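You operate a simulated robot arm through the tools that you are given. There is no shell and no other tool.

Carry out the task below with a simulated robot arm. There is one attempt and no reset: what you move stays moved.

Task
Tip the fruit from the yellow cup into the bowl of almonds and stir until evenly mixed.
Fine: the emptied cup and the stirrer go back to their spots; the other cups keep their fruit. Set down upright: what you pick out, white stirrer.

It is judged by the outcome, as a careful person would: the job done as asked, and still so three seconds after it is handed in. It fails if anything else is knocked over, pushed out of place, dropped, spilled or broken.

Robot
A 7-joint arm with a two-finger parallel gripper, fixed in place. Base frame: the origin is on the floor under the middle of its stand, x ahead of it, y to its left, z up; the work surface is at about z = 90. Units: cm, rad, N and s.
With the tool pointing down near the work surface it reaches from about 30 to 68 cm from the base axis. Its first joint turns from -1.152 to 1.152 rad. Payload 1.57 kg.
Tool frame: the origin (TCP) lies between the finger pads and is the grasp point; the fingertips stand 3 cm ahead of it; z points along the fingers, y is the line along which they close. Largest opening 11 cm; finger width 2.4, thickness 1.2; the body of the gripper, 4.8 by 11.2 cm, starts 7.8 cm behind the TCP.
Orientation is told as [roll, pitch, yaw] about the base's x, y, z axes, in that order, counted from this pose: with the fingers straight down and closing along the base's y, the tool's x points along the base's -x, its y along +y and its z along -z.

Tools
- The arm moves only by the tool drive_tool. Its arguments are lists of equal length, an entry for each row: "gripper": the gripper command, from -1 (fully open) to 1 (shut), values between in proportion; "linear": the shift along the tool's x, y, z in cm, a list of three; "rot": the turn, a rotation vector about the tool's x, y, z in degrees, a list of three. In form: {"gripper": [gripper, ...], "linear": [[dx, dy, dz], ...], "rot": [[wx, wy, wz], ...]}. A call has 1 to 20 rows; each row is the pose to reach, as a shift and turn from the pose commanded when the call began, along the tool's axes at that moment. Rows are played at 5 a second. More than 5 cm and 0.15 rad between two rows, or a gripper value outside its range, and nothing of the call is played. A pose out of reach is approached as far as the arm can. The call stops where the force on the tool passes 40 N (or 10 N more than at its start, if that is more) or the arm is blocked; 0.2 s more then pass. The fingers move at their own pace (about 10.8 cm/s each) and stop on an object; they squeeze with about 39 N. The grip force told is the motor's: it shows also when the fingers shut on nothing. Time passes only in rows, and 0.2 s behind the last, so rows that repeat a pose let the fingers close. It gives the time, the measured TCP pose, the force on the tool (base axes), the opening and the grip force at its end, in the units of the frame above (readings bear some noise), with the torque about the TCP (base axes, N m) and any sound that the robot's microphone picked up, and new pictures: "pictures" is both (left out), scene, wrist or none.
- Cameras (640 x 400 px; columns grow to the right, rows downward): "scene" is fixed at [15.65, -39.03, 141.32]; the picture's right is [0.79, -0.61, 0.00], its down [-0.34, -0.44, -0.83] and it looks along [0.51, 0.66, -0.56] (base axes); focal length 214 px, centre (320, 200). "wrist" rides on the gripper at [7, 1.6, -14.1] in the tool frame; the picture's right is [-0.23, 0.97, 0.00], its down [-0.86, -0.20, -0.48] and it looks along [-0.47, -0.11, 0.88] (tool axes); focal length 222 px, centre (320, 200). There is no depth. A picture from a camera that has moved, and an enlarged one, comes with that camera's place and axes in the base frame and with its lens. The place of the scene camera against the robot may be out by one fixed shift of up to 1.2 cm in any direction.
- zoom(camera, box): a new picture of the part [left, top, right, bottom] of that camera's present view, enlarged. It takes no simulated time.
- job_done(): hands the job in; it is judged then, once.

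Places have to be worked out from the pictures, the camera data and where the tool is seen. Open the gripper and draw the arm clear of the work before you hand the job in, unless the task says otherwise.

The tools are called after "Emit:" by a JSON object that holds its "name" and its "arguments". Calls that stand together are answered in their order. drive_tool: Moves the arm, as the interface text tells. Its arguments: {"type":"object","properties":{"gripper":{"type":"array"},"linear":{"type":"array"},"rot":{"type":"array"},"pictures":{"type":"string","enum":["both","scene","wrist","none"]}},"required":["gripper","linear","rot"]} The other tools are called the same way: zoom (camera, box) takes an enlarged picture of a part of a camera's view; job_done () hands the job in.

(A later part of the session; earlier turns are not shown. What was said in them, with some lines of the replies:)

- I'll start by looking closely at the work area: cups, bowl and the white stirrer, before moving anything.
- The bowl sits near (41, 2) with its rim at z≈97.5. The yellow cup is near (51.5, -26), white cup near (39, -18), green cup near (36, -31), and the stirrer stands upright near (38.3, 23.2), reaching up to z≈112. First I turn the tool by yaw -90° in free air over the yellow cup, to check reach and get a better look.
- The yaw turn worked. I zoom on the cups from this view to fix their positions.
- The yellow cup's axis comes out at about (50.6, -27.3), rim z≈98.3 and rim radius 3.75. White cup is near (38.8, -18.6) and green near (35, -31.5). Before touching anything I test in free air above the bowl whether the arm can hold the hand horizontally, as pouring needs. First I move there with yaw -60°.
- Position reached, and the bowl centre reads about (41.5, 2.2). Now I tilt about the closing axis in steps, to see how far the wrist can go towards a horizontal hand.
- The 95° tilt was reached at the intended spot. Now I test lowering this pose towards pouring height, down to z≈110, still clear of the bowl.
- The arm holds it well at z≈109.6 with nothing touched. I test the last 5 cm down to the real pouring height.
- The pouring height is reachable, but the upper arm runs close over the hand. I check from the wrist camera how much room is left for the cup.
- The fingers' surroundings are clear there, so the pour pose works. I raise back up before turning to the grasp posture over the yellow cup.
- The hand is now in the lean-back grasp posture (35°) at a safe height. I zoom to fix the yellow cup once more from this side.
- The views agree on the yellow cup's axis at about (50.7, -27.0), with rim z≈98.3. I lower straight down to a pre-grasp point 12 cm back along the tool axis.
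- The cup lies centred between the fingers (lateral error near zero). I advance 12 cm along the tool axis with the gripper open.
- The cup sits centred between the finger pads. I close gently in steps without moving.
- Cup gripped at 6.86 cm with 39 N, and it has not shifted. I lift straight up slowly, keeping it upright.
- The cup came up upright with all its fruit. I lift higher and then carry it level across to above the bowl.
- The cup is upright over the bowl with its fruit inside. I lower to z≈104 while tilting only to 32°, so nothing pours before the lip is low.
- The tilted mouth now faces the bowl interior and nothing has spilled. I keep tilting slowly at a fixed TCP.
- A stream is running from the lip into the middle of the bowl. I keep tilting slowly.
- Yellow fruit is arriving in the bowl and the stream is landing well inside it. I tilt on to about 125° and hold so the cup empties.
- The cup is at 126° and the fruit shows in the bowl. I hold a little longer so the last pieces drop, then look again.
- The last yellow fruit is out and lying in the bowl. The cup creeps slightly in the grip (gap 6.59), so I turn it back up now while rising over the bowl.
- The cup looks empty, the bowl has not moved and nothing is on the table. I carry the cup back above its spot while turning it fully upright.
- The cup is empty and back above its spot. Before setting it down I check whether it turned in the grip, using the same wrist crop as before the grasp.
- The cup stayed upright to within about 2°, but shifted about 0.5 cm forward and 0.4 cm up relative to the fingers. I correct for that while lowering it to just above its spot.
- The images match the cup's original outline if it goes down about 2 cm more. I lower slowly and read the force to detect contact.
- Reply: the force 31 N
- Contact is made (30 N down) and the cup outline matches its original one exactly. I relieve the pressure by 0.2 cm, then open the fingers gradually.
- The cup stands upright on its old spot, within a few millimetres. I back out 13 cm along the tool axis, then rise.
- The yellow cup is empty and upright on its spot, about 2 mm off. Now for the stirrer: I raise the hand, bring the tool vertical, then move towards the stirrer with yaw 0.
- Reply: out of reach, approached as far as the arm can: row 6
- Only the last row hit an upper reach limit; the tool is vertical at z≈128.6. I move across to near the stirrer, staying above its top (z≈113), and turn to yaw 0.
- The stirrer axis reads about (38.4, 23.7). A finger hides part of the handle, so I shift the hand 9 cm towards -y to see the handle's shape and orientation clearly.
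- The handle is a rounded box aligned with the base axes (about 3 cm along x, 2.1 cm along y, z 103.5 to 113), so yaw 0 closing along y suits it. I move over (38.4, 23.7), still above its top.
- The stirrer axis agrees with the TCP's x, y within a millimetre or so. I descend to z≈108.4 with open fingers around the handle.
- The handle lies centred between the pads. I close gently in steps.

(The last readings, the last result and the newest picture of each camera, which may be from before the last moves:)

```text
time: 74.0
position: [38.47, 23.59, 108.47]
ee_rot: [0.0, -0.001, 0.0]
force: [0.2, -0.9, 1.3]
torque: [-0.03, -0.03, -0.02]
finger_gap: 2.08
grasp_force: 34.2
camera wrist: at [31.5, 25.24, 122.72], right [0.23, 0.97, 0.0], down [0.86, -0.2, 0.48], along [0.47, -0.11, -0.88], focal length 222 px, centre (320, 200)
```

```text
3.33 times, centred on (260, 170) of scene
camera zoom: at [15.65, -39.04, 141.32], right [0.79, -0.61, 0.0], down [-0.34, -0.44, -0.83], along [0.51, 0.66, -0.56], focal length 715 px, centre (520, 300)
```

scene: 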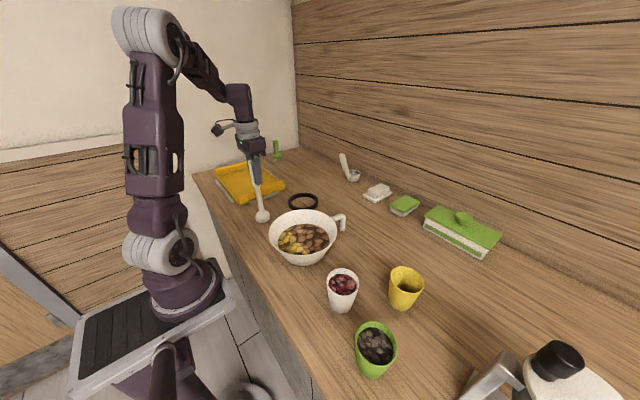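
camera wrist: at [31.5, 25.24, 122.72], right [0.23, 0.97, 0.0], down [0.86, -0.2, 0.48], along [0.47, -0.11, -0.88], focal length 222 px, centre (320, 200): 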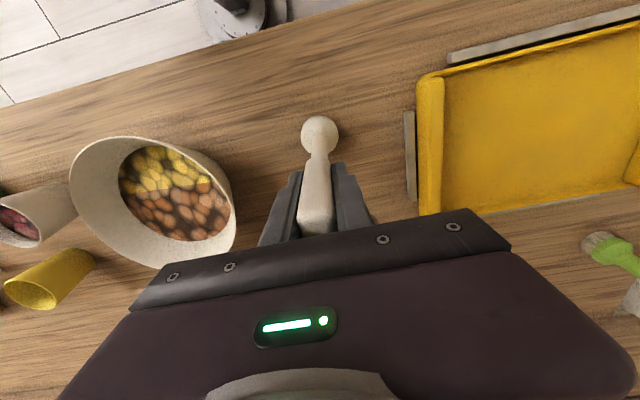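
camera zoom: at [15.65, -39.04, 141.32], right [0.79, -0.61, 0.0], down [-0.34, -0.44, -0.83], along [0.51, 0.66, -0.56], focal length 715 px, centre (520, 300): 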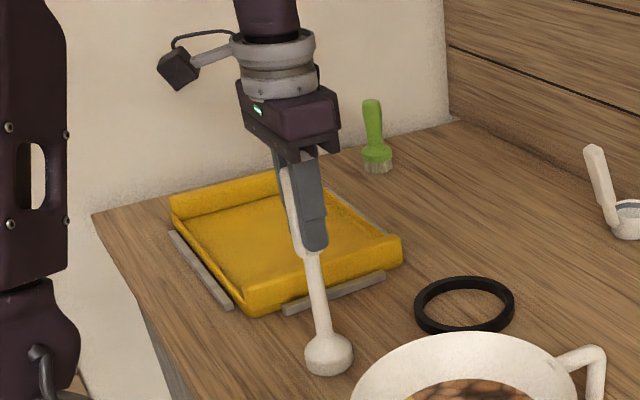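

Handle gripped (gap 2.08 cm) without the base moving. I firm up the grip and lift straight up slowly by 13.6 cm, so the bell clears the bowl rim.

Emit:
{"name": "drive_tool", "arguments": {"gripper": [1, 1, 1, 1, 1, 1, 1, 1, 1, 1], "linear": [[0, 0, 0], [0, 0, -0.4], [0, 0, -1.2], [0, 0, -2.6], [0, 0, -4.4], [0, 0, -6.4], [0, 0, -8.6], [0, 0, -10.8], [0, 0, -12.6], [0, 0, -13.6]], "rot": [[0, 0, 0], [0, 0, 0], [0, 0, 0], [0, 0, 0], [0, 0, 0], [0, 0, 0], [0, 0, 0], [0, 0, 0], [0, 0, 0], [0, 0, 0]]}}

Emit:
{"name": "zoom", "arguments": {"camera": "scene", "box": [200, 80, 320, 220]}}

Emit:
{"name": "zoom", "arguments": {"camera": "wrist", "box": [180, 60, 460, 260]}}

```text
time: 76.2
position: [38.5, 23.63, 122.12]
ee_rot: [0.0, -0.002, 0.001]
force: [-0.1, 0.1, -1.4]
torque: [0.01, 0.02, -0.02]
finger_gap: 2.05
grasp_force: 34.0
camera wrist: at [31.42, 25.25, 136.37], right [0.23, 0.97, 0.0], down [0.86, -0.2, 0.48], along [0.47, -0.11, -0.88], focal length 222 px, centre (320, 200)
```

scene: 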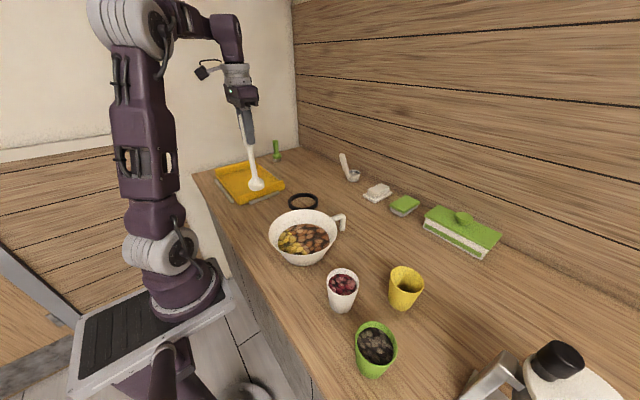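
wrist: 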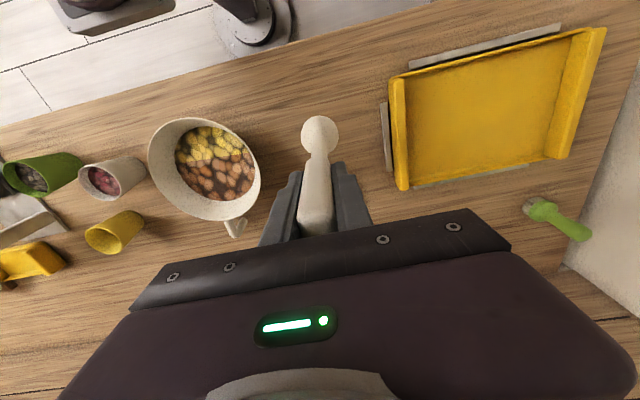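

```text
2.86 times, centred on (260, 150) of scene
camera zoom: at [15.65, -39.03, 141.32], right [0.79, -0.61, 0.0], down [-0.34, -0.44, -0.83], along [0.51, 0.66, -0.56], focal length 613 px, centre (491, 343)
```

zoom: 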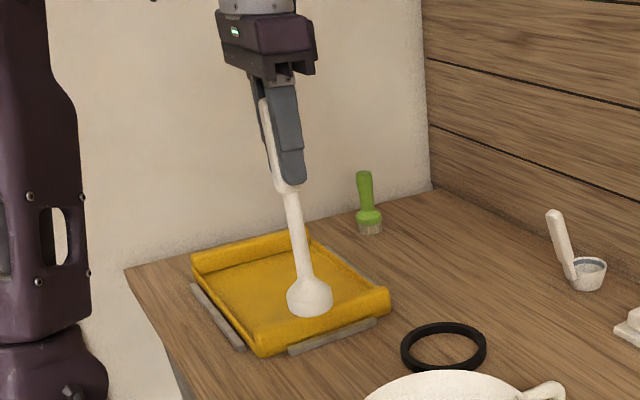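

```text
2.00 times, centred on (320, 160) of wrist
camera zoom: at [31.42, 25.25, 136.37], right [0.23, 0.97, 0.0], down [0.86, -0.2, 0.48], along [0.47, -0.11, -0.88], focal length 444 px, centre (320, 280)
```

zoom: 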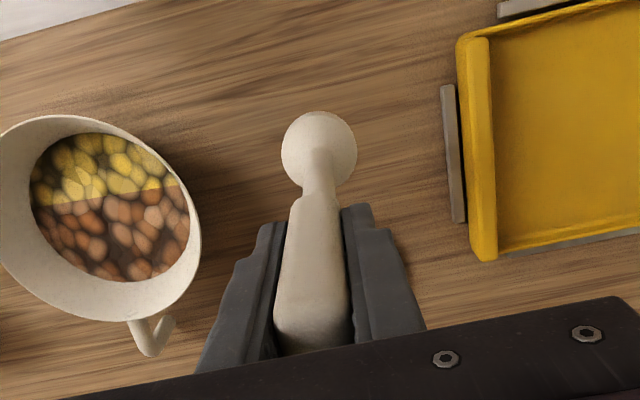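

The stirrer hangs straight, in the same pose relative to the hand. I carry it level to above the bowl centre at about (41.2, 1.8).

Emit:
{"name": "drive_tool", "arguments": {"gripper": [1, 1, 1, 1, 1, 1, 1, 1, 1, 1, 1, 1, 1, 1], "linear": [[-0.05, -0.4, 0], [-0.17, -1.4, 0], [-0.37, -3.0, 0], [-0.6, -4.9, 0], [-0.85, -6.9, 0], [-1.1, -8.9, 0], [-1.34, -10.9, 0], [-1.6, -12.9, 0], [-1.84, -14.9, 0], [-2.08, -16.9, 0], [-2.33, -18.9, 0], [-2.53, -20.5, 0], [-2.65, -21.5, 0], [-2.7, -21.9, 0]], "rot": [[0, 0, 0], [0, 0, 0], [0, 0, 0], [0, 0, 0], [0, 0, 0], [0, 0, 0], [0, 0, 0], [0, 0, 0], [0, 0, 0], [0, 0, 0], [0, 0, 0], [0, 0, 0], [0, 0, 0], [0, 0, 0]]}}

Emit:
{"name": "zoom", "arguments": {"camera": "wrist", "box": [200, 40, 440, 240]}}

Emit:
{"name": "zoom", "arguments": {"camera": "scene", "box": [240, 130, 380, 280]}}

```text
time: 79.2
position: [41.16, 1.74, 122.07]
ee_rot: [0.0, -0.001, 0.002]
force: [-0.7, 0.2, -0.8]
torque: [0.0, 0.02, -0.03]
finger_gap: 2.08
grasp_force: 34.2
camera wrist: at [34.24, 3.32, 136.31], right [0.23, 0.97, 0.0], down [0.86, -0.2, 0.48], along [0.47, -0.11, -0.88], focal length 222 px, centre (320, 200)
```

scene: 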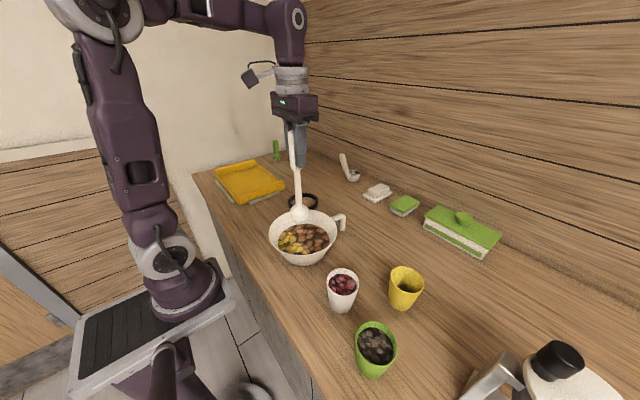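
wrist: 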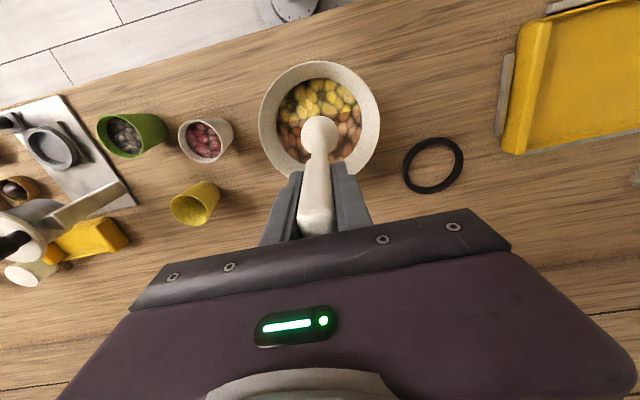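

```text
2.00 times, centred on (320, 140) of wrist
camera zoom: at [34.24, 3.32, 136.31], right [0.23, 0.97, 0.0], down [0.86, -0.2, 0.48], along [0.47, -0.11, -0.88], focal length 444 px, centre (320, 320)
```

zoom: 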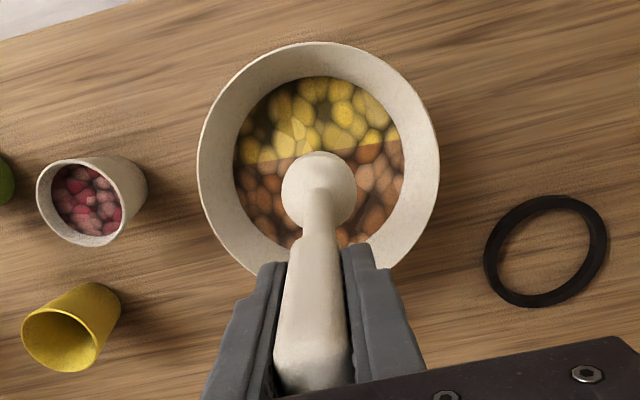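

```text
2.67 times, centred on (310, 205) of scene
camera zoom: at [15.65, -39.03, 141.32], right [0.79, -0.61, 0.0], down [-0.34, -0.44, -0.83], along [0.51, 0.66, -0.56], focal length 572 px, centre (347, 187)
```

zoom: 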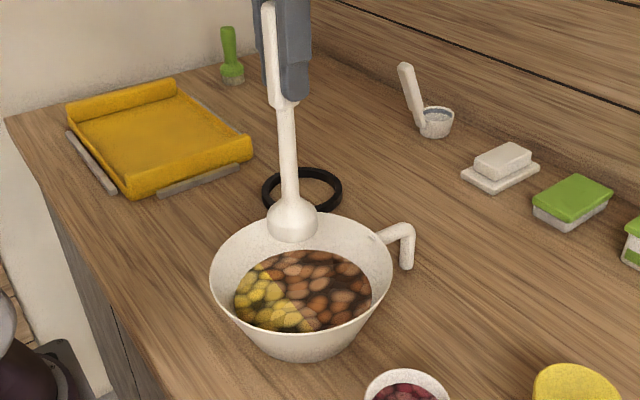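

The bell hangs over the bowl centre, which I place at (41.4, 1.65). I lower slowly into the almonds to about 3 cm above the table.

Emit:
{"name": "drive_tool", "arguments": {"gripper": [1, 1, 1, 1, 1, 1, 1, 1, 1, 1], "linear": [[-0.05, 0, 1.2], [-0.1, 0, 2.4], [-0.15, 0, 3.6], [-0.2, 0, 4.8], [-0.2, 0, 6], [-0.2, 0, 7.1], [-0.2, 0, 8.1], [-0.2, 0, 9], [-0.2, 0, 9.6], [-0.2, 0, 10.2]], "rot": [[0, 0, 0], [0, 0, 0], [0, 0, 0], [0, 0, 0], [0, 0, 0], [0, 0, 0], [0, 0, 0], [0, 0, 0], [0, 0, 0], [0, 0, 0]]}}

Emit:
{"name": "zoom", "arguments": {"camera": "scene", "box": [240, 150, 380, 280]}}

Emit:
{"name": "zoom", "arguments": {"camera": "wrist", "box": [200, 40, 440, 240]}}

```text
time: 81.4
position: [41.41, 1.85, 111.88]
ee_rot: [0.002, 0.0, -0.001]
force: [-0.2, -0.5, -1.6]
torque: [-0.01, -0.04, 0.01]
finger_gap: 2.06
grasp_force: 34.0
camera wrist: at [34.42, 3.37, 126.12], right [0.23, 0.97, 0.0], down [0.86, -0.2, 0.48], along [0.47, -0.11, -0.88], focal length 222 px, centre (320, 200)
```

scene: 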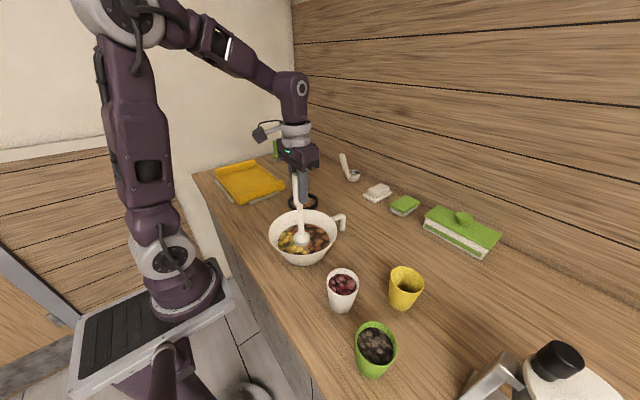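
wrist: 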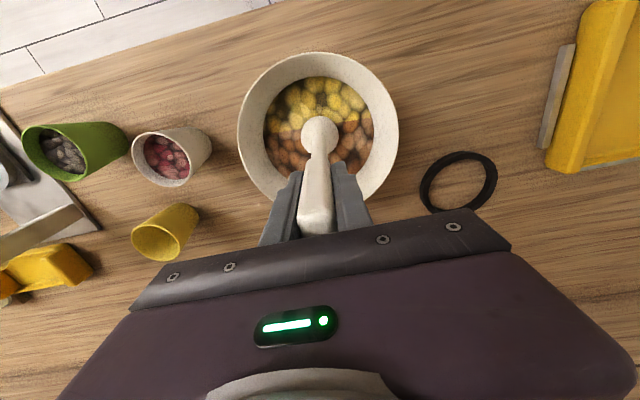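

```text
3.08 times, centred on (310, 215) of scene
camera zoom: at [15.65, -39.03, 141.32], right [0.79, -0.61, 0.0], down [-0.34, -0.44, -0.83], along [0.51, 0.66, -0.56], focal length 660 px, centre (351, 154)
```

zoom: 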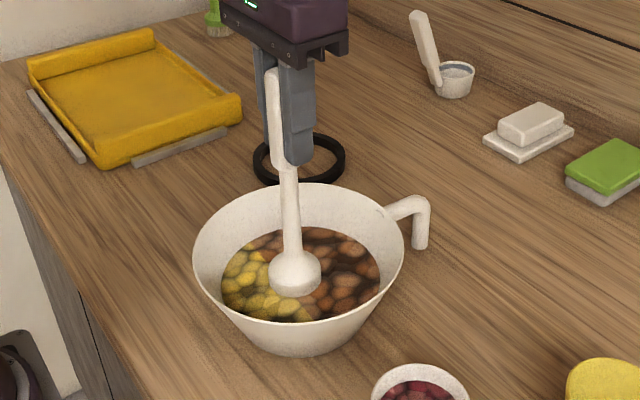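

```text
2.00 times, centred on (320, 140) of wrist
camera zoom: at [34.42, 3.37, 126.12], right [0.23, 0.97, 0.0], down [0.86, -0.2, 0.48], along [0.47, -0.11, -0.88], focal length 444 px, centre (320, 320)
```

zoom: 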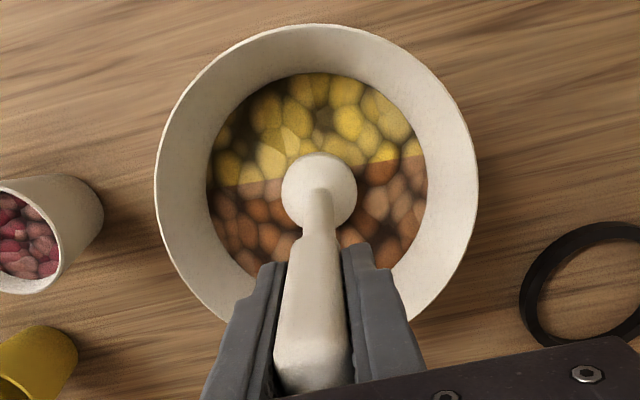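

The bell is at the surface of the mix, with no contact force yet. I lower in small steps to sink it in, watching for the bowl floor.

Emit:
{"name": "drive_tool", "arguments": {"gripper": [1, 1, 1], "linear": [[0, 0, 0.25], [0, 0, 0.5], [0, 0, 0.75]], "rot": [[0, 0, 0], [0, 0, 0], [0, 0, 0]], "pictures": "none"}}

Emit:
{"name": "drive_tool", "arguments": {"gripper": [1, 1], "linear": [[0, 0, 0.2], [0, 0, 0.35]], "rot": [[0, 0, 0], [0, 0, 0]], "pictures": "scene"}}

Emit:
{"name": "zoom", "arguments": {"camera": "scene", "box": [240, 150, 380, 280]}}

```text
time: 82.2
position: [41.49, 1.81, 111.08]
ee_rot: [0.002, 0.0, 0.0]
force: [-0.7, 0.5, -1.2]
torque: [0.04, -0.05, 0.01]
finger_gap: 2.08
grasp_force: 34.3
```

```text
time: 82.8
position: [41.47, 1.69, 110.65]
ee_rot: [0.0, -0.001, 0.001]
force: [-0.2, -1.0, -0.5]
torque: [0.01, 0.02, -0.01]
finger_gap: 2.09
grasp_force: 34.6
```

scene: 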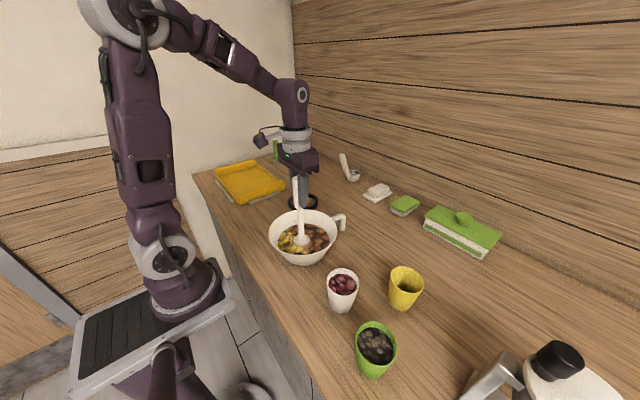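

```text
3.08 times, centred on (310, 215) of scene
camera zoom: at [15.65, -39.03, 141.32], right [0.79, -0.61, 0.0], down [-0.34, -0.44, -0.83], along [0.51, 0.66, -0.56], focal length 660 px, centre (351, 154)
```

zoom: 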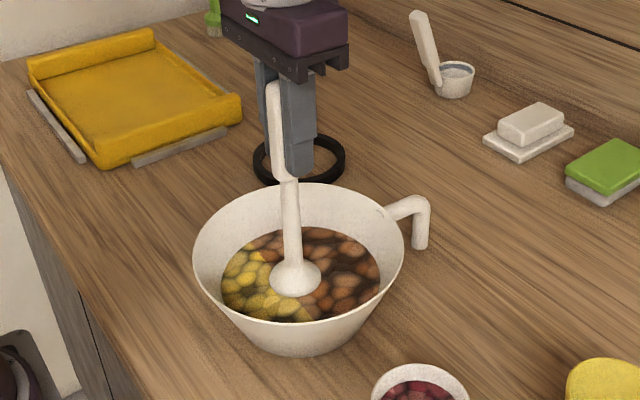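

The bell has sunk into the mix without touching the floor (bottom about z 92.3). I start with gentle circles of 2.2 cm radius, clear of the wall.

Emit:
{"name": "drive_tool", "arguments": {"gripper": [1, 1, 1, 1, 1, 1, 1, 1, 1, 1, 1, 1, 1, 1, 1, 1, 1, 1, 1, 1], "linear": [[1.1, 0, 0], [2.2, 0, 0], [1.91, 1.1, 0], [1.1, 1.91, 0], [0, 2.2, 0], [-1.1, 1.91, 0], [-1.91, 1.1, 0], [-2.2, 0, 0], [-1.91, -1.1, 0], [-1.1, -1.91, 0], [0, -2.2, 0], [1.1, -1.91, 0], [1.91, -1.1, 0], [2.2, 0, 0], [1.91, 1.1, 0], [1.1, 1.91, 0], [0, 2.2, 0], [-1.1, 1.91, 0], [-0.55, 0.95, 0], [0, 0, 0]], "rot": [[0, 0, 0], [0, 0, 0], [0, 0, 0], [0, 0, 0], [0, 0, 0], [0, 0, 0], [0, 0, 0], [0, 0, 0], [0, 0, 0], [0, 0, 0], [0, 0, 0], [0, 0, 0], [0, 0, 0], [0, 0, 0], [0, 0, 0], [0, 0, 0], [0, 0, 0], [0, 0, 0], [0, 0, 0], [0, 0, 0]], "pictures": "scene"}}

Emit:
{"name": "zoom", "arguments": {"camera": "scene", "box": [240, 150, 380, 280]}}

Emit:
{"name": "zoom", "arguments": {"camera": "wrist", "box": [200, 40, 440, 240]}}

```text
time: 87.0
position: [41.32, 1.62, 110.64]
ee_rot: [0.0, -0.001, 0.001]
force: [-0.7, 1.0, -0.8]
torque: [-0.03, 0.01, 0.05]
finger_gap: 2.05
grasp_force: 34.4
```

scene: 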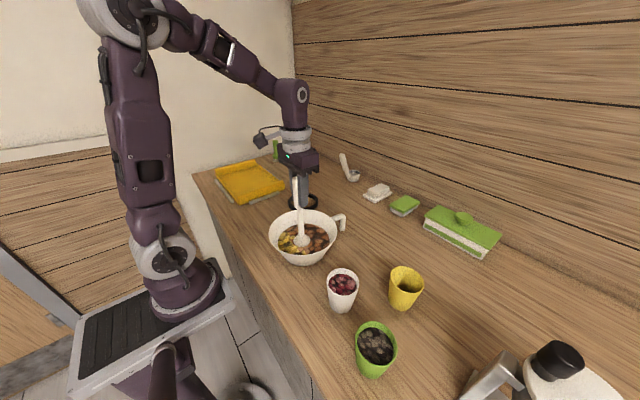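

```text
3.08 times, centred on (310, 215) of scene
camera zoom: at [15.65, -39.03, 141.32], right [0.79, -0.61, 0.0], down [-0.34, -0.44, -0.83], along [0.51, 0.66, -0.56], focal length 660 px, centre (351, 154)
```

zoom: 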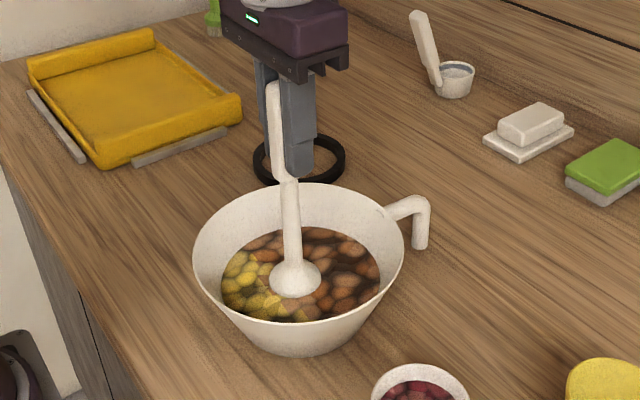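

```text
2.00 times, centred on (320, 140) of wrist
camera zoom: at [34.4, 3.32, 124.99], right [0.23, 0.97, 0.0], down [0.86, -0.2, 0.48], along [0.47, -0.11, -0.88], focal length 444 px, centre (320, 320)
```

zoom: 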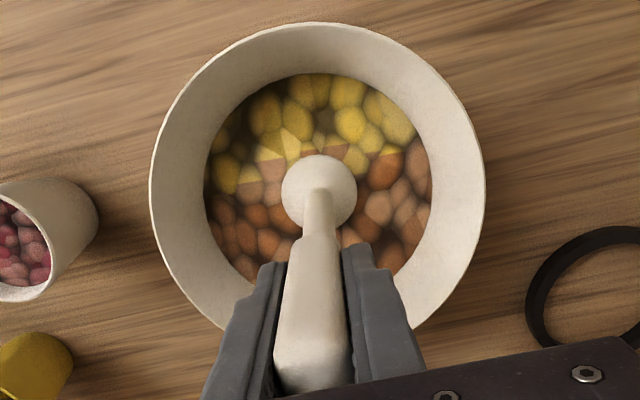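

The colours are starting to blend along the boundary, with forces near zero and the bowl unmoved. I continue with slightly wider, quicker circles.

Emit:
{"name": "drive_tool", "arguments": {"gripper": [1, 1, 1, 1, 1, 1, 1, 1, 1, 1, 1, 1, 1, 1, 1, 1, 1, 1, 1, 1], "linear": [[1.35, 0, 0], [2.7, 0, 0], [2.18, 1.59, 0], [0.83, 2.57, 0], [-0.83, 2.57, 0], [-2.18, 1.59, 0], [-2.7, 0, 0], [-2.18, -1.59, 0], [-0.83, -2.57, 0], [0.83, -2.57, 0], [2.18, -1.59, 0], [2.7, 0, 0], [2.18, 1.59, 0], [0.83, 2.57, 0], [-0.83, 2.57, 0], [-2.18, 1.59, 0], [-2.7, 0, 0], [-2.18, -1.59, 0], [-1.1, -0.8, 0], [0, 0, 0]], "rot": [[0, 0, 0], [0, 0, 0], [0, 0, 0], [0, 0, 0], [0, 0, 0], [0, 0, 0], [0, 0, 0], [0, 0, 0], [0, 0, 0], [0, 0, 0], [0, 0, 0], [0, 0, 0], [0, 0, 0], [0, 0, 0], [0, 0, 0], [0, 0, 0], [0, 0, 0], [0, 0, 0], [0, 0, 0], [0, 0, 0]], "pictures": "none"}}

Emit:
{"name": "zoom", "arguments": {"camera": "wrist", "box": [200, 40, 440, 240]}}

Emit:
{"name": "zoom", "arguments": {"camera": "scene", "box": [240, 150, 380, 280]}}

```text
time: 91.2
position: [41.31, 1.79, 110.62]
ee_rot: [-0.001, 0.001, 0.0]
force: [-1.0, 0.0, -1.2]
torque: [-0.01, -0.02, 0.02]
finger_gap: 2.05
grasp_force: 33.4
```

```text
2.00 times, centred on (320, 140) of wrist
camera zoom: at [34.43, 3.32, 124.97], right [0.23, 0.97, 0.0], down [0.86, -0.2, 0.48], along [0.47, -0.11, -0.88], focal length 444 px, centre (320, 320)
```

zoom: 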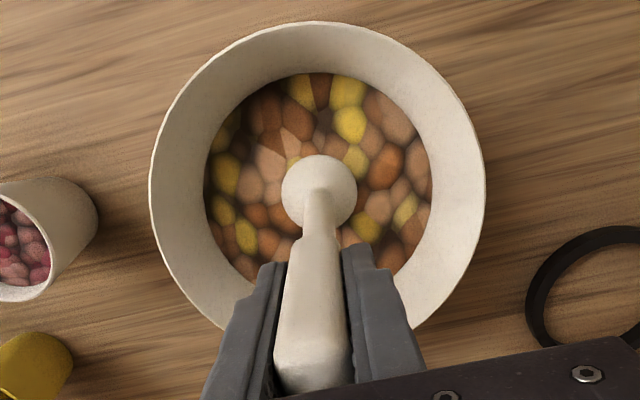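

```text
3.08 times, centred on (310, 215) of scene
camera zoom: at [15.65, -39.03, 141.32], right [0.79, -0.61, 0.0], down [-0.34, -0.44, -0.83], along [0.51, 0.66, -0.56], focal length 660 px, centre (351, 154)
```

zoom: 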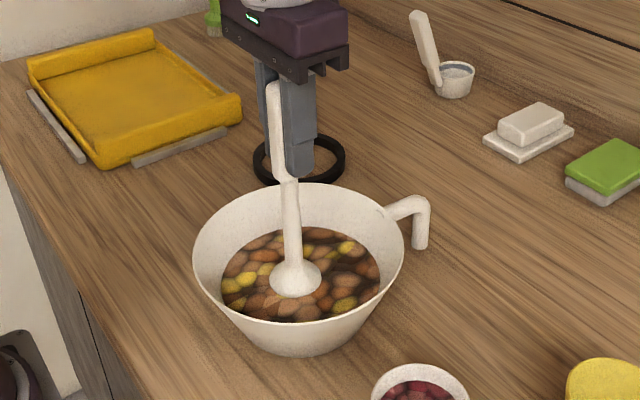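

The yellow pieces are spreading among the almonds. I stir on, this time in the other direction, to even it out.

Emit:
{"name": "drive_tool", "arguments": {"gripper": [1, 1, 1, 1, 1, 1, 1, 1, 1, 1, 1, 1, 1, 1, 1, 1, 1, 1, 1, 1], "linear": [[1.35, 0, 0], [2.7, 0, 0], [2.18, -1.59, 0], [0.83, -2.57, 0], [-0.83, -2.57, 0], [-2.18, -1.59, 0], [-2.7, 0, 0], [-2.18, 1.59, 0], [-0.83, 2.57, 0], [0.83, 2.57, 0], [2.18, 1.59, 0], [2.7, 0, 0], [2.18, -1.59, 0], [0.83, -2.57, 0], [-0.83, -2.57, 0], [-2.18, -1.59, 0], [-2.7, 0, 0], [-2.18, 1.59, 0], [-1.1, 0.8, 0], [0, 0, 0]], "rot": [[0, 0, 0], [0, 0, 0], [0, 0, 0], [0, 0, 0], [0, 0, 0], [0, 0, 0], [0, 0, 0], [0, 0, 0], [0, 0, 0], [0, 0, 0], [0, 0, 0], [0, 0, 0], [0, 0, 0], [0, 0, 0], [0, 0, 0], [0, 0, 0], [0, 0, 0], [0, 0, 0], [0, 0, 0], [0, 0, 0]], "pictures": "none"}}

Emit:
{"name": "zoom", "arguments": {"camera": "wrist", "box": [200, 40, 440, 240]}}

Emit:
{"name": "drive_tool", "arguments": {"gripper": [1, 1, 1, 1, 1, 1, 1, 1, 1, 1, 1, 1, 1, 1, 1, 1, 1, 1, 1, 1], "linear": [[1.35, 0, 0], [2.7, 0, 0], [2.18, 1.59, 0], [0.83, 2.57, 0], [-0.83, 2.57, 0], [-2.18, 1.59, 0], [-2.7, 0, 0], [-2.18, -1.59, 0], [-0.83, -2.57, 0], [0.83, -2.57, 0], [2.18, -1.59, 0], [2.7, 0, 0], [2.18, 1.59, 0], [0.83, 2.57, 0], [-0.83, 2.57, 0], [-2.18, 1.59, 0], [-2.7, 0, 0], [-2.18, -1.59, 0], [-1.1, -0.8, 0], [0, 0, 0]], "rot": [[0, 0, 0], [0, 0, 0], [0, 0, 0], [0, 0, 0], [0, 0, 0], [0, 0, 0], [0, 0, 0], [0, 0, 0], [0, 0, 0], [0, 0, 0], [0, 0, 0], [0, 0, 0], [0, 0, 0], [0, 0, 0], [0, 0, 0], [0, 0, 0], [0, 0, 0], [0, 0, 0], [0, 0, 0], [0, 0, 0]], "pictures": "none"}}

Emit:
{"name": "zoom", "arguments": {"camera": "wrist", "box": [200, 40, 440, 240]}}

```text
time: 95.4
position: [41.43, 1.85, 110.68]
ee_rot: [0.0, 0.0, -0.001]
force: [-0.3, 0.1, -1.1]
torque: [0.03, 0.01, -0.01]
finger_gap: 2.06
grasp_force: 34.1
```

```text
2.00 times, centred on (320, 140) of wrist
camera zoom: at [34.4, 3.38, 124.94], right [0.23, 0.97, 0.0], down [0.86, -0.2, 0.48], along [0.47, -0.11, -0.88], focal length 444 px, centre (320, 320)
```

zoom: 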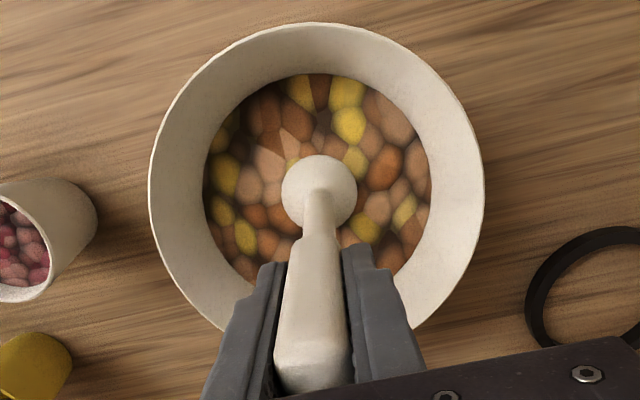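

```text
time: 99.6
position: [41.32, 1.75, 110.65]
ee_rot: [0.0, 0.0, -0.001]
force: [-0.6, 0.0, -0.6]
torque: [0.01, 0.0, 0.0]
finger_gap: 2.1
grasp_force: 34.6
```

```text
2.00 times, centred on (320, 140) of wrist
camera zoom: at [34.41, 3.33, 124.99], right [0.23, 0.97, 0.0], down [0.86, -0.2, 0.48], along [0.47, -0.11, -0.88], focal length 444 px, centre (320, 320)
```

zoom: 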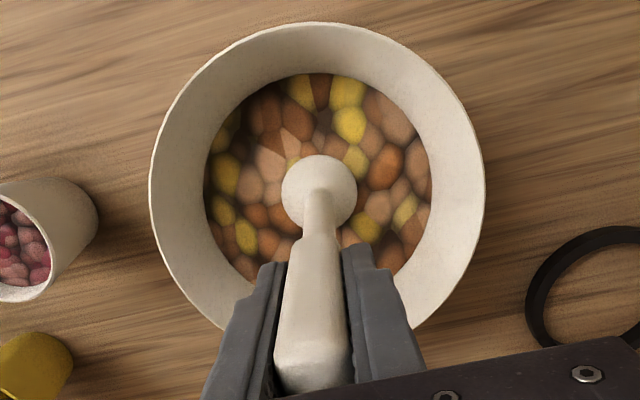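

The mix has not changed over the last two rounds of stirring, so it has reached its evenly mixed state. I lift the stirrer straight up out of the bowl and pause to see that nothing clings to it.

Emit:
{"name": "drive_tool", "arguments": {"gripper": [1, 1, 1, 1, 1, 1, 1, 1, 1, 1, 1, 1], "linear": [[0, 0, -0.5], [0, 0, -1.3], [0, 0, -2.3], [0, 0, -3.5], [0, 0, -5], [0, 0, -6.5], [0, 0, -8], [0, 0, -9.5], [0, 0, -10.7], [0, 0, -11.3], [0, 0, -11.3], [0, 0, -11.3]], "rot": [[0, 0, 0], [0, 0, 0], [0, 0, 0], [0, 0, 0], [0, 0, 0], [0, 0, 0], [0, 0, 0], [0, 0, 0], [0, 0, 0], [0, 0, 0], [0, 0, 0], [0, 0, 0]]}}

Emit:
{"name": "zoom", "arguments": {"camera": "scene", "box": [240, 130, 380, 280]}}

Emit:
{"name": "zoom", "arguments": {"camera": "wrist", "box": [200, 40, 440, 240]}}

```text
time: 102.2
position: [41.56, 1.82, 122.01]
ee_rot: [-0.002, 0.0, 0.0]
force: [1.5, -0.5, -1.3]
torque: [0.0, 0.02, 0.05]
finger_gap: 2.07
grasp_force: 34.2
camera wrist: at [34.45, 3.34, 136.31], right [0.23, 0.97, 0.0], down [0.86, -0.2, 0.48], along [0.47, -0.11, -0.88], focal length 222 px, centre (320, 200)
```

scene: 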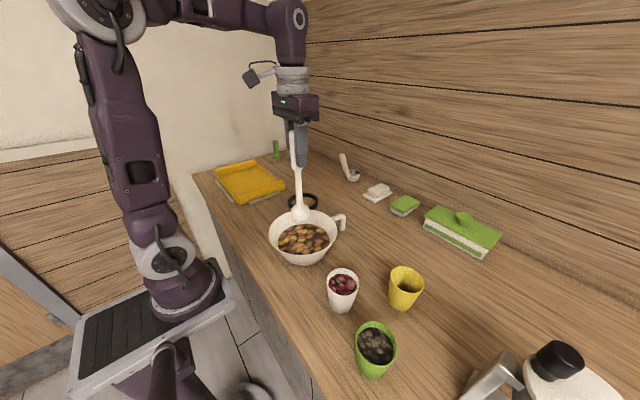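
wrist: 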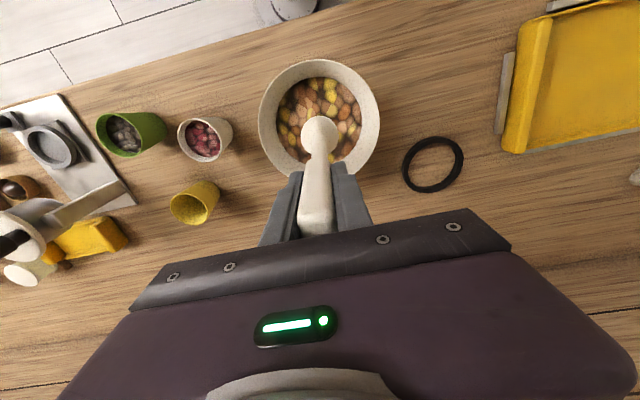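

```text
2.67 times, centred on (310, 205) of scene
camera zoom: at [15.65, -39.03, 141.32], right [0.79, -0.61, 0.0], down [-0.34, -0.44, -0.83], along [0.51, 0.66, -0.56], focal length 572 px, centre (347, 187)
```

zoom: 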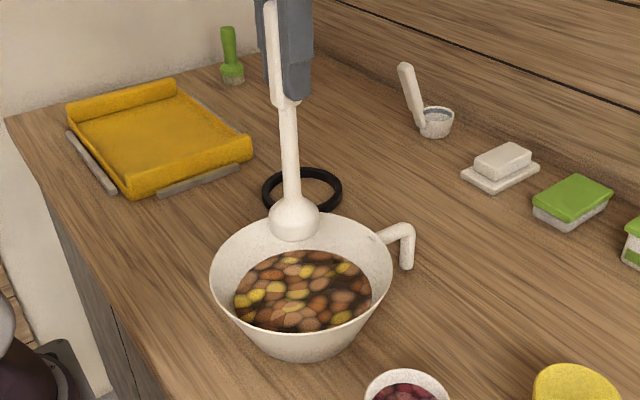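

```text
2.00 times, centred on (320, 140) of wrist
camera zoom: at [34.45, 3.34, 136.31], right [0.23, 0.97, 0.0], down [0.86, -0.2, 0.48], along [0.47, -0.11, -0.88], focal length 444 px, centre (320, 320)
```

zoom: 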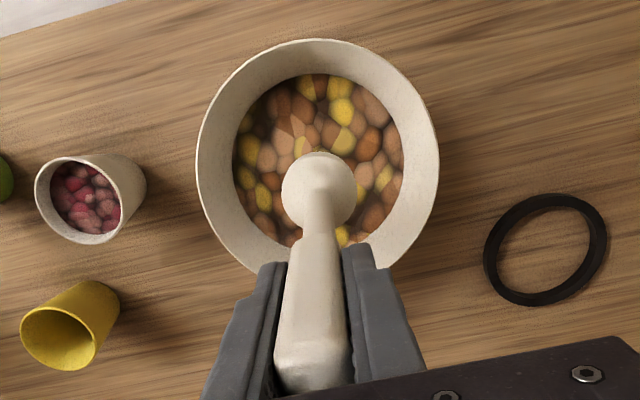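

The fruit is spread evenly among the almonds, the bowl hasn't moved and the stirrer is clean. I carry the stirrer back level to above its spot.

Emit:
{"name": "drive_tool", "arguments": {"gripper": [1, 1, 1, 1, 1, 1, 1, 1, 1, 1, 1, 1, 1, 1, 1], "linear": [[0.05, 0.4, 0], [0.18, 1.4, 0], [0.4, 3.0, 0], [0.65, 4.9, 0], [0.91, 6.9, 0], [1.18, 8.9, 0], [1.44, 10.9, 0], [1.71, 12.9, 0], [1.97, 14.9, 0], [2.24, 16.9, 0], [2.5, 18.9, 0], [2.71, 20.5, 0], [2.85, 21.5, 0], [2.9, 21.9, 0], [2.9, 21.9, 0]], "rot": [[0, 0, 0], [0, 0, 0], [0, 0, 0], [0, 0, 0], [0, 0, 0], [0, 0, 0], [0, 0, 0], [0, 0, 0], [0, 0, 0], [0, 0, 0], [0, 0, 0], [0, 0, 0], [0, 0, 0], [0, 0, 0], [0, 0, 0]], "pictures": "both"}}

Emit:
{"name": "zoom", "arguments": {"camera": "wrist", "box": [180, 60, 460, 260]}}

```text
time: 105.4
position: [38.49, 23.66, 121.89]
ee_rot: [0.0, 0.0, 0.0]
force: [0.1, 0.2, -1.5]
torque: [-0.04, -0.01, -0.02]
finger_gap: 2.08
grasp_force: 33.8
camera wrist: at [31.47, 25.26, 136.26], right [0.23, 0.97, 0.0], down [0.86, -0.2, 0.48], along [0.47, -0.11, -0.88], focal length 222 px, centre (320, 200)
```

scene: 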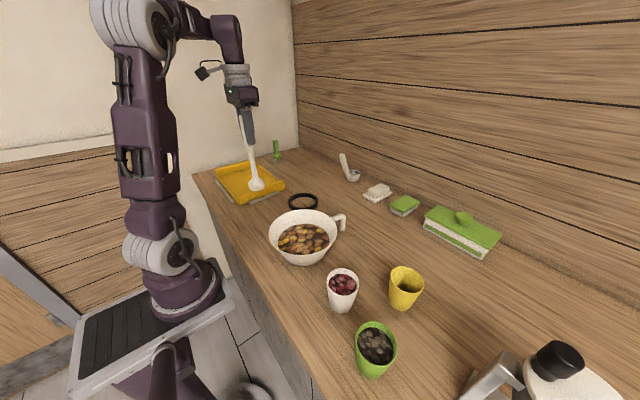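
wrist: 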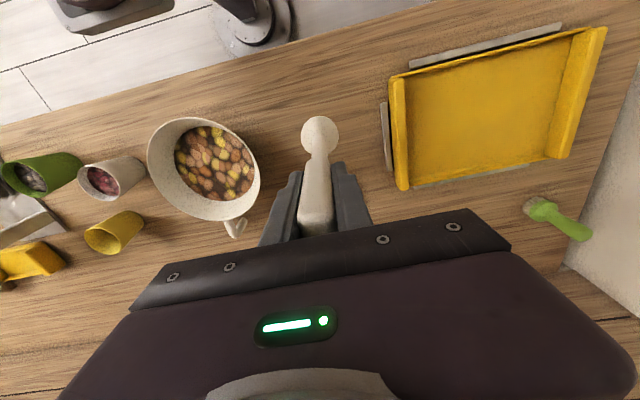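

```text
2.00 times, centred on (320, 160) of wrist
camera zoom: at [31.47, 25.26, 136.26], right [0.23, 0.97, 0.0], down [0.86, -0.2, 0.48], along [0.47, -0.11, -0.88], focal length 444 px, centre (320, 280)
```

zoom: 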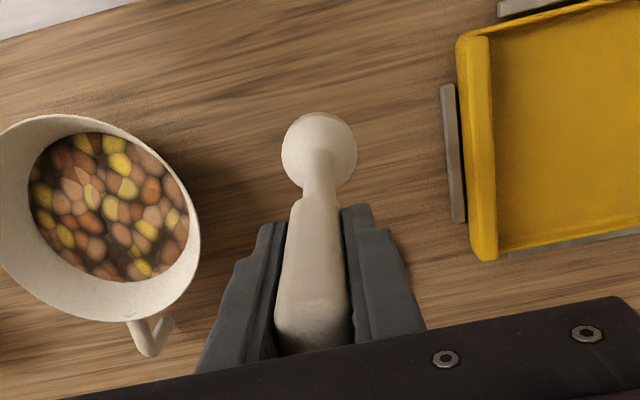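

The stirrer sits in the hand exactly as when it was picked up, above its spot. I lower to just over the surface, then in small steps until it touches.

Emit:
{"name": "drive_tool", "arguments": {"gripper": [1, 1, 1, 1, 1, 1, 1, 1, 1, 1], "linear": [[0, 0, 1], [0, 0, 2.6], [0, 0, 4.4], [0, 0, 6.2], [0, 0, 8], [0, 0, 9.8], [0, 0, 11.2], [0, 0, 12.2], [0, 0, 12.8], [0, 0, 13.2]], "rot": [[0, 0, 0], [0, 0, 0], [0, 0, 0], [0, 0, 0], [0, 0, 0], [0, 0, 0], [0, 0, 0], [0, 0, 0], [0, 0, 0], [0, 0, 0]], "pictures": "none"}}

Emit:
{"name": "drive_tool", "arguments": {"gripper": [1, 1], "linear": [[0, 0, 0.15], [0, 0, 0.3]], "rot": [[0, 0, 0], [0, 0, 0]], "pictures": "none"}}

Emit:
{"name": "drive_tool", "arguments": {"gripper": [1, 1], "linear": [[0, 0, 0.05], [0, 0, 0.1]], "rot": [[0, 0, 0], [0, 0, 0]], "pictures": "scene"}}

Emit:
{"name": "zoom", "arguments": {"camera": "scene", "box": [210, 110, 310, 230]}}

Emit:
{"name": "zoom", "arguments": {"camera": "wrist", "box": [180, 60, 460, 260]}}

```text
time: 107.6
position: [38.44, 23.64, 108.84]
ee_rot: [-0.001, 0.001, 0.0]
force: [-0.4, -0.3, -1.0]
torque: [0.04, -0.01, 0.02]
finger_gap: 2.07
grasp_force: 33.6
```

```text
time: 108.2
position: [38.58, 23.66, 108.58]
ee_rot: [-0.001, 0.001, 0.0]
force: [0.6, -0.2, -1.4]
torque: [0.01, 0.02, -0.02]
finger_gap: 2.07
grasp_force: 34.3
```

```text
time: 108.8
position: [38.48, 23.69, 108.5]
ee_rot: [-0.002, 0.0, 0.001]
force: [0.1, -0.6, 5.0]
torque: [-0.1, 0.15, -0.01]
finger_gap: 2.07
grasp_force: 34.3
```

scene: 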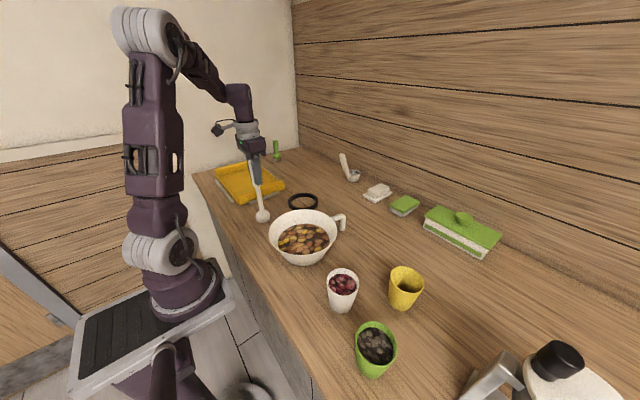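

```text
3.33 times, centred on (260, 170) of scene
camera zoom: at [15.64, -39.04, 141.32], right [0.79, -0.61, 0.0], down [-0.34, -0.44, -0.83], along [0.51, 0.66, -0.56], focal length 715 px, centre (520, 300)
```

zoom: 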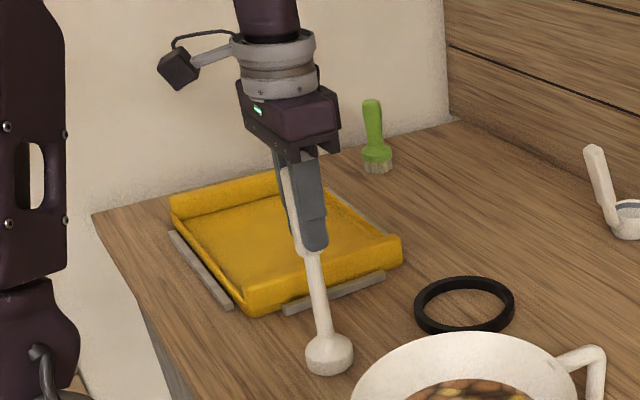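

```text
2.00 times, centred on (320, 160) of wrist
camera zoom: at [31.51, 25.25, 122.7], right [0.23, 0.97, 0.0], down [0.85, -0.2, 0.48], along [0.47, -0.11, -0.88], focal length 444 px, centre (320, 280)
```

zoom: 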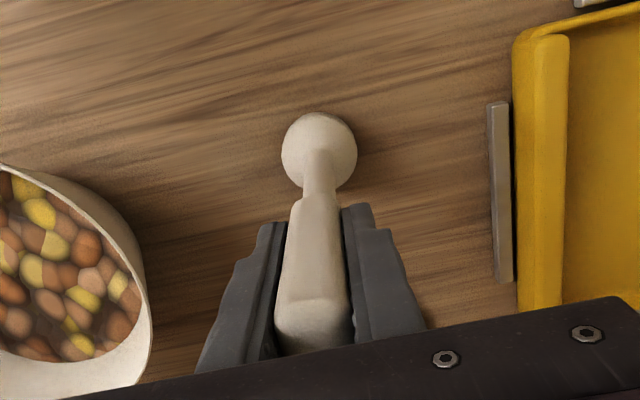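

Light contact (5 N), and the images match the original placement. I open the fingers gradually.

Emit:
{"name": "drive_tool", "arguments": {"gripper": [0.62, 0.58, 0.52, 0.45, 0.35, 0.2, 0, -0.3, -0.65, -1, -1, -1], "linear": [[0, 0, 0], [0, 0, 0], [0, 0, 0], [0, 0, 0], [0, 0, 0], [0, 0, 0], [0, 0, 0], [0, 0, 0], [0, 0, 0], [0, 0, 0], [0, 0, 0], [0, 0, 0]], "rot": [[0, 0, 0], [0, 0, 0], [0, 0, 0], [0, 0, 0], [0, 0, 0], [0, 0, 0], [0, 0, 0], [0, 0, 0], [0, 0, 0], [0, 0, 0], [0, 0, 0], [0, 0, 0]], "pictures": "both"}}

Emit:
{"name": "zoom", "arguments": {"camera": "wrist", "box": [180, 60, 460, 260]}}

Emit:
{"name": "zoom", "arguments": {"camera": "scene", "box": [210, 110, 310, 230]}}

```text
time: 111.4
position: [38.47, 23.69, 108.38]
ee_rot: [0.002, 0.0, 0.001]
force: [0.6, 0.8, 0.2]
torque: [-0.04, 0.01, 0.0]
finger_gap: 10.97
grasp_force: 0.1
camera wrist: at [31.51, 25.25, 122.69], right [0.23, 0.97, 0.0], down [0.86, -0.2, 0.48], along [0.47, -0.11, -0.88], focal length 222 px, centre (320, 200)
```

scene: 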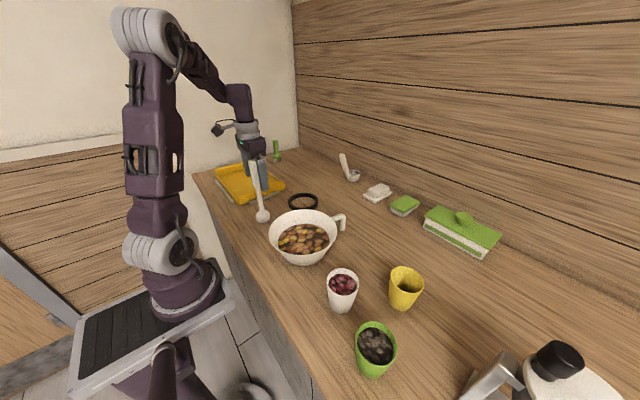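
wrist: 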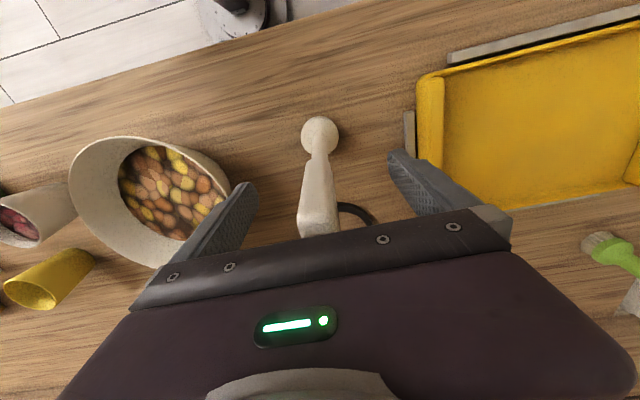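

```text
2.00 times, centred on (320, 160) of wrist
camera zoom: at [31.51, 25.25, 122.69], right [0.23, 0.97, 0.0], down [0.86, -0.2, 0.48], along [0.47, -0.11, -0.88], focal length 444 px, centre (320, 280)
```

zoom: 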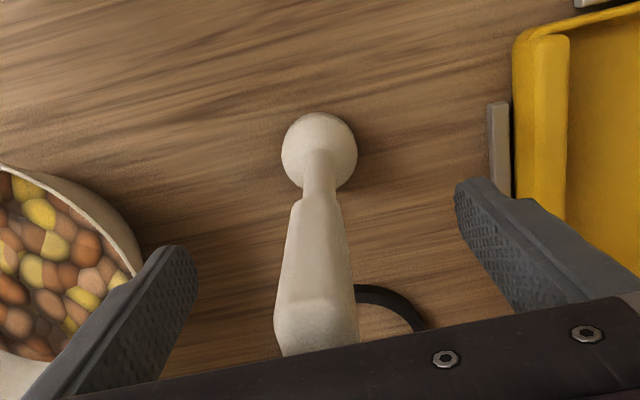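

```text
3.33 times, centred on (260, 170) of scene
camera zoom: at [15.65, -39.03, 141.32], right [0.79, -0.61, 0.0], down [-0.34, -0.44, -0.83], along [0.51, 0.66, -0.56], focal length 715 px, centre (520, 300)
```

zoom: 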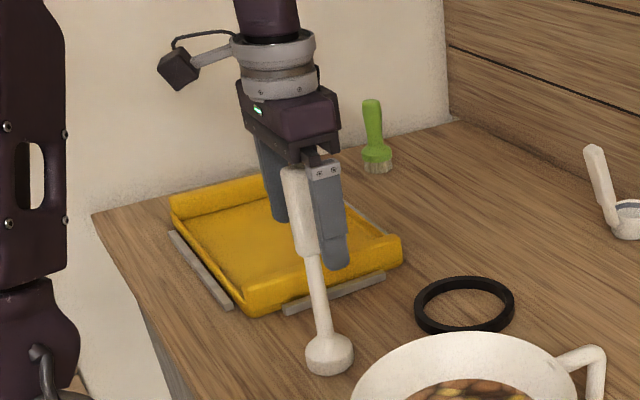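

The stirrer stands upright on its spot with the fingers clear. I rise straight up past its top, then draw the arm back towards its starting place.

Emit:
{"name": "drive_tool", "arguments": {"gripper": [-1, -1, -1, -1, -1, -1, -1, -1, -1, -1], "linear": [[0, 0, -0.8], [0, 0, -2.2], [0, 0, -4], [0, 0, -6], [0, 0, -8.2], [0, 0, -10.5], [0, 0, -12.8], [0, 0, -15], [0, 0, -17], [0, 0, -18.5]], "rot": [[0, 0, 0], [0, 0, 0], [0, 0, 0], [0, 0, 0], [0, 0, 0], [0, 0, 0], [0, 0, 0], [0, 0, 0], [0, 0, 0], [0, 0, 0]], "pictures": "none"}}

Emit:
{"name": "drive_tool", "arguments": {"gripper": [-1, -1, -1, -1, -1, -1, -1, -1, -1, -1, -1, -1, -1, -1], "linear": [[0.3, -2.2, -0.1], [0.6, -4.5, -0.2], [0.9, -6.7, -0.3], [1.2, -9, -0.4], [1.5, -11.2, -0.5], [1.8, -13.5, -0.6], [2.1, -15.7, -0.7], [2.4, -18, -0.8], [2.7, -20.2, -0.9], [3.0, -22.5, -1], [3.3, -24.7, -1.1], [3.6, -27, -1.2], [3.8, -29.2, -1.2], [4, -31, -1.2]], "rot": [[0, 0, 0], [0, 0, 0], [0, 0, 0], [0, 0, 0], [0, 0, 0], [0, 0, 0], [0, 0, 0], [0, 0, 0], [0, 0, 0], [0, 0, 0], [0, 0, 0], [0, 0, 0], [0, 0, 0], [0, 0, 0]]}}

Emit:
{"name": "zoom", "arguments": {"camera": "scene", "box": [200, 140, 360, 280]}}

Emit:
{"name": "zoom", "arguments": {"camera": "scene", "box": [260, 200, 460, 390]}}

Emit:
{"name": "zoom", "arguments": {"camera": "wrist", "box": [160, 60, 480, 260]}}

```text
time: 113.6
position: [38.45, 23.68, 126.95]
ee_rot: [0.002, 0.001, 0.001]
force: [-0.4, 0.3, 0.3]
torque: [0.0, 0.01, 0.0]
finger_gap: 11.01
grasp_force: 0.1
```

```text
time: 116.6
position: [34.37, -7.43, 128.14]
ee_rot: [0.0, -0.001, 0.001]
force: [0.6, 0.1, -0.1]
torque: [-0.01, -0.03, 0.01]
finger_gap: 11.01
grasp_force: 0.0
camera wrist: at [27.52, -5.77, 142.34], right [0.23, 0.97, 0.0], down [0.86, -0.2, 0.48], along [0.47, -0.11, -0.88], focal length 222 px, centre (320, 200)
```

scene: 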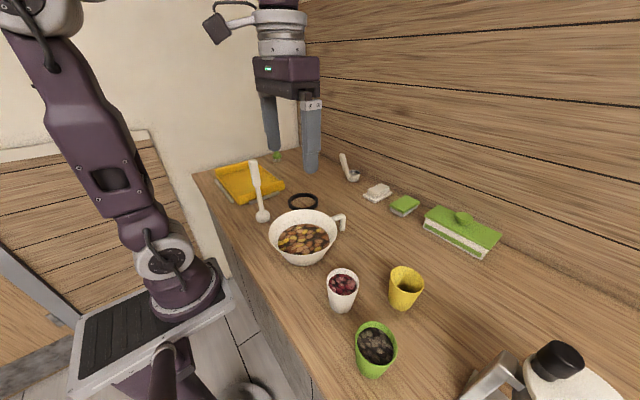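
wrist: 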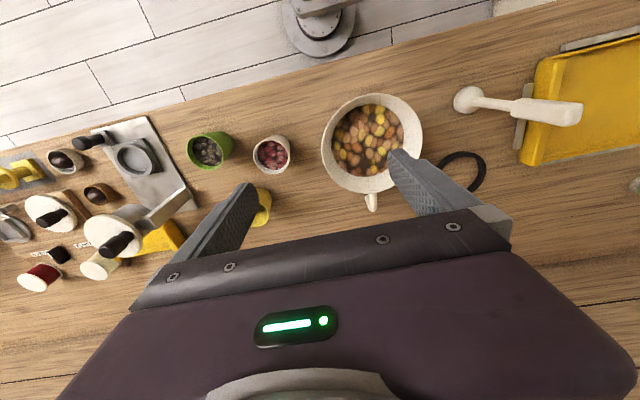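

```text
2.86 times, centred on (280, 210) of scene
camera zoom: at [15.65, -39.03, 141.32], right [0.79, -0.61, 0.0], down [-0.34, -0.44, -0.83], along [0.51, 0.66, -0.56], focal length 613 px, centre (434, 171)
```

zoom: 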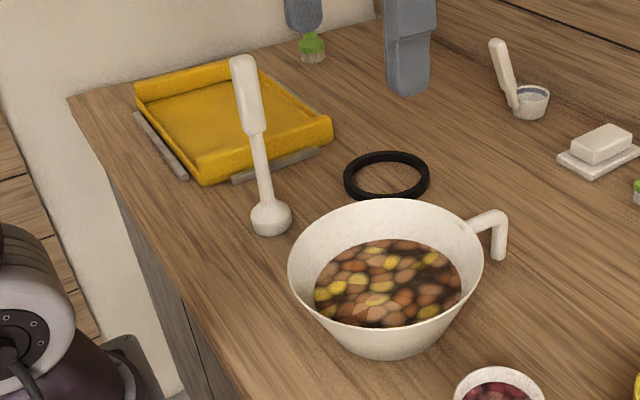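

```text
2.11 times, centred on (360, 295) of scene
camera zoom: at [15.65, -39.03, 141.32], right [0.79, -0.61, 0.0], down [-0.34, -0.44, -0.83], along [0.51, 0.66, -0.56], focal length 452 px, centre (236, 0)
```

zoom: 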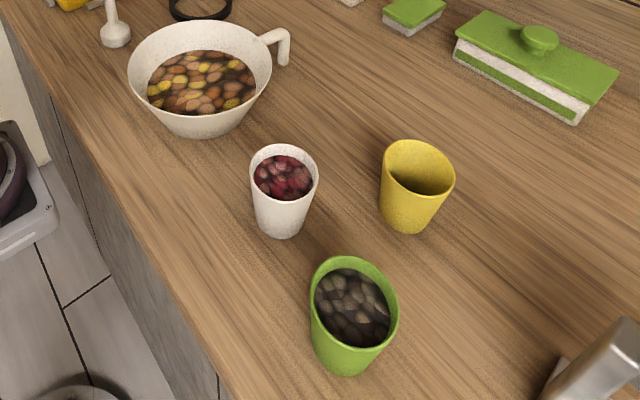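

```text
2.00 times, centred on (320, 160) of wrist
camera zoom: at [27.52, -5.77, 142.34], right [0.23, 0.97, 0.0], down [0.86, -0.2, 0.48], along [0.47, -0.11, -0.88], focal length 444 px, centre (320, 280)
```

zoom: 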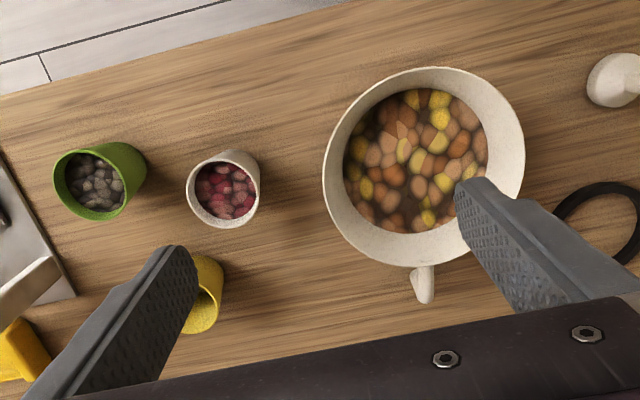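

Everything in the final pictures is as asked:
- **Mix:** the fruit is spread evenly among the almonds, and nothing has spilled.
- **Yellow cup and stirrer:** the empty cup and the white stirrer stand upright on their spots.
- **Other cups:** the white and green cups are untouched and keep their fruit.

The gripper is open and the arm is drawn clear, so I hand the job in.

Emit:
{"name": "job_done", "arguments": {}}

```text
The job is handed in.
```

I tipped the fruit from the yellow cup into the bowl of almonds and stirred until it was evenly mixed. Two more rounds of stirring after that changed nothing.

- **Yellow cup:** it is empty and upright on its spot, about 2 mm from where it started.
- **White stirrer:** it is back on its spot, standing upright as I found it.
- **Other items:** the white and green cups kept their fruit. The bowl didn't move, and I saw nothing spilled or knocked over in the final pictures.

I opened the gripper and drew the arm clear before handing the job in. The hand-in was accepted, but no verdict came back.
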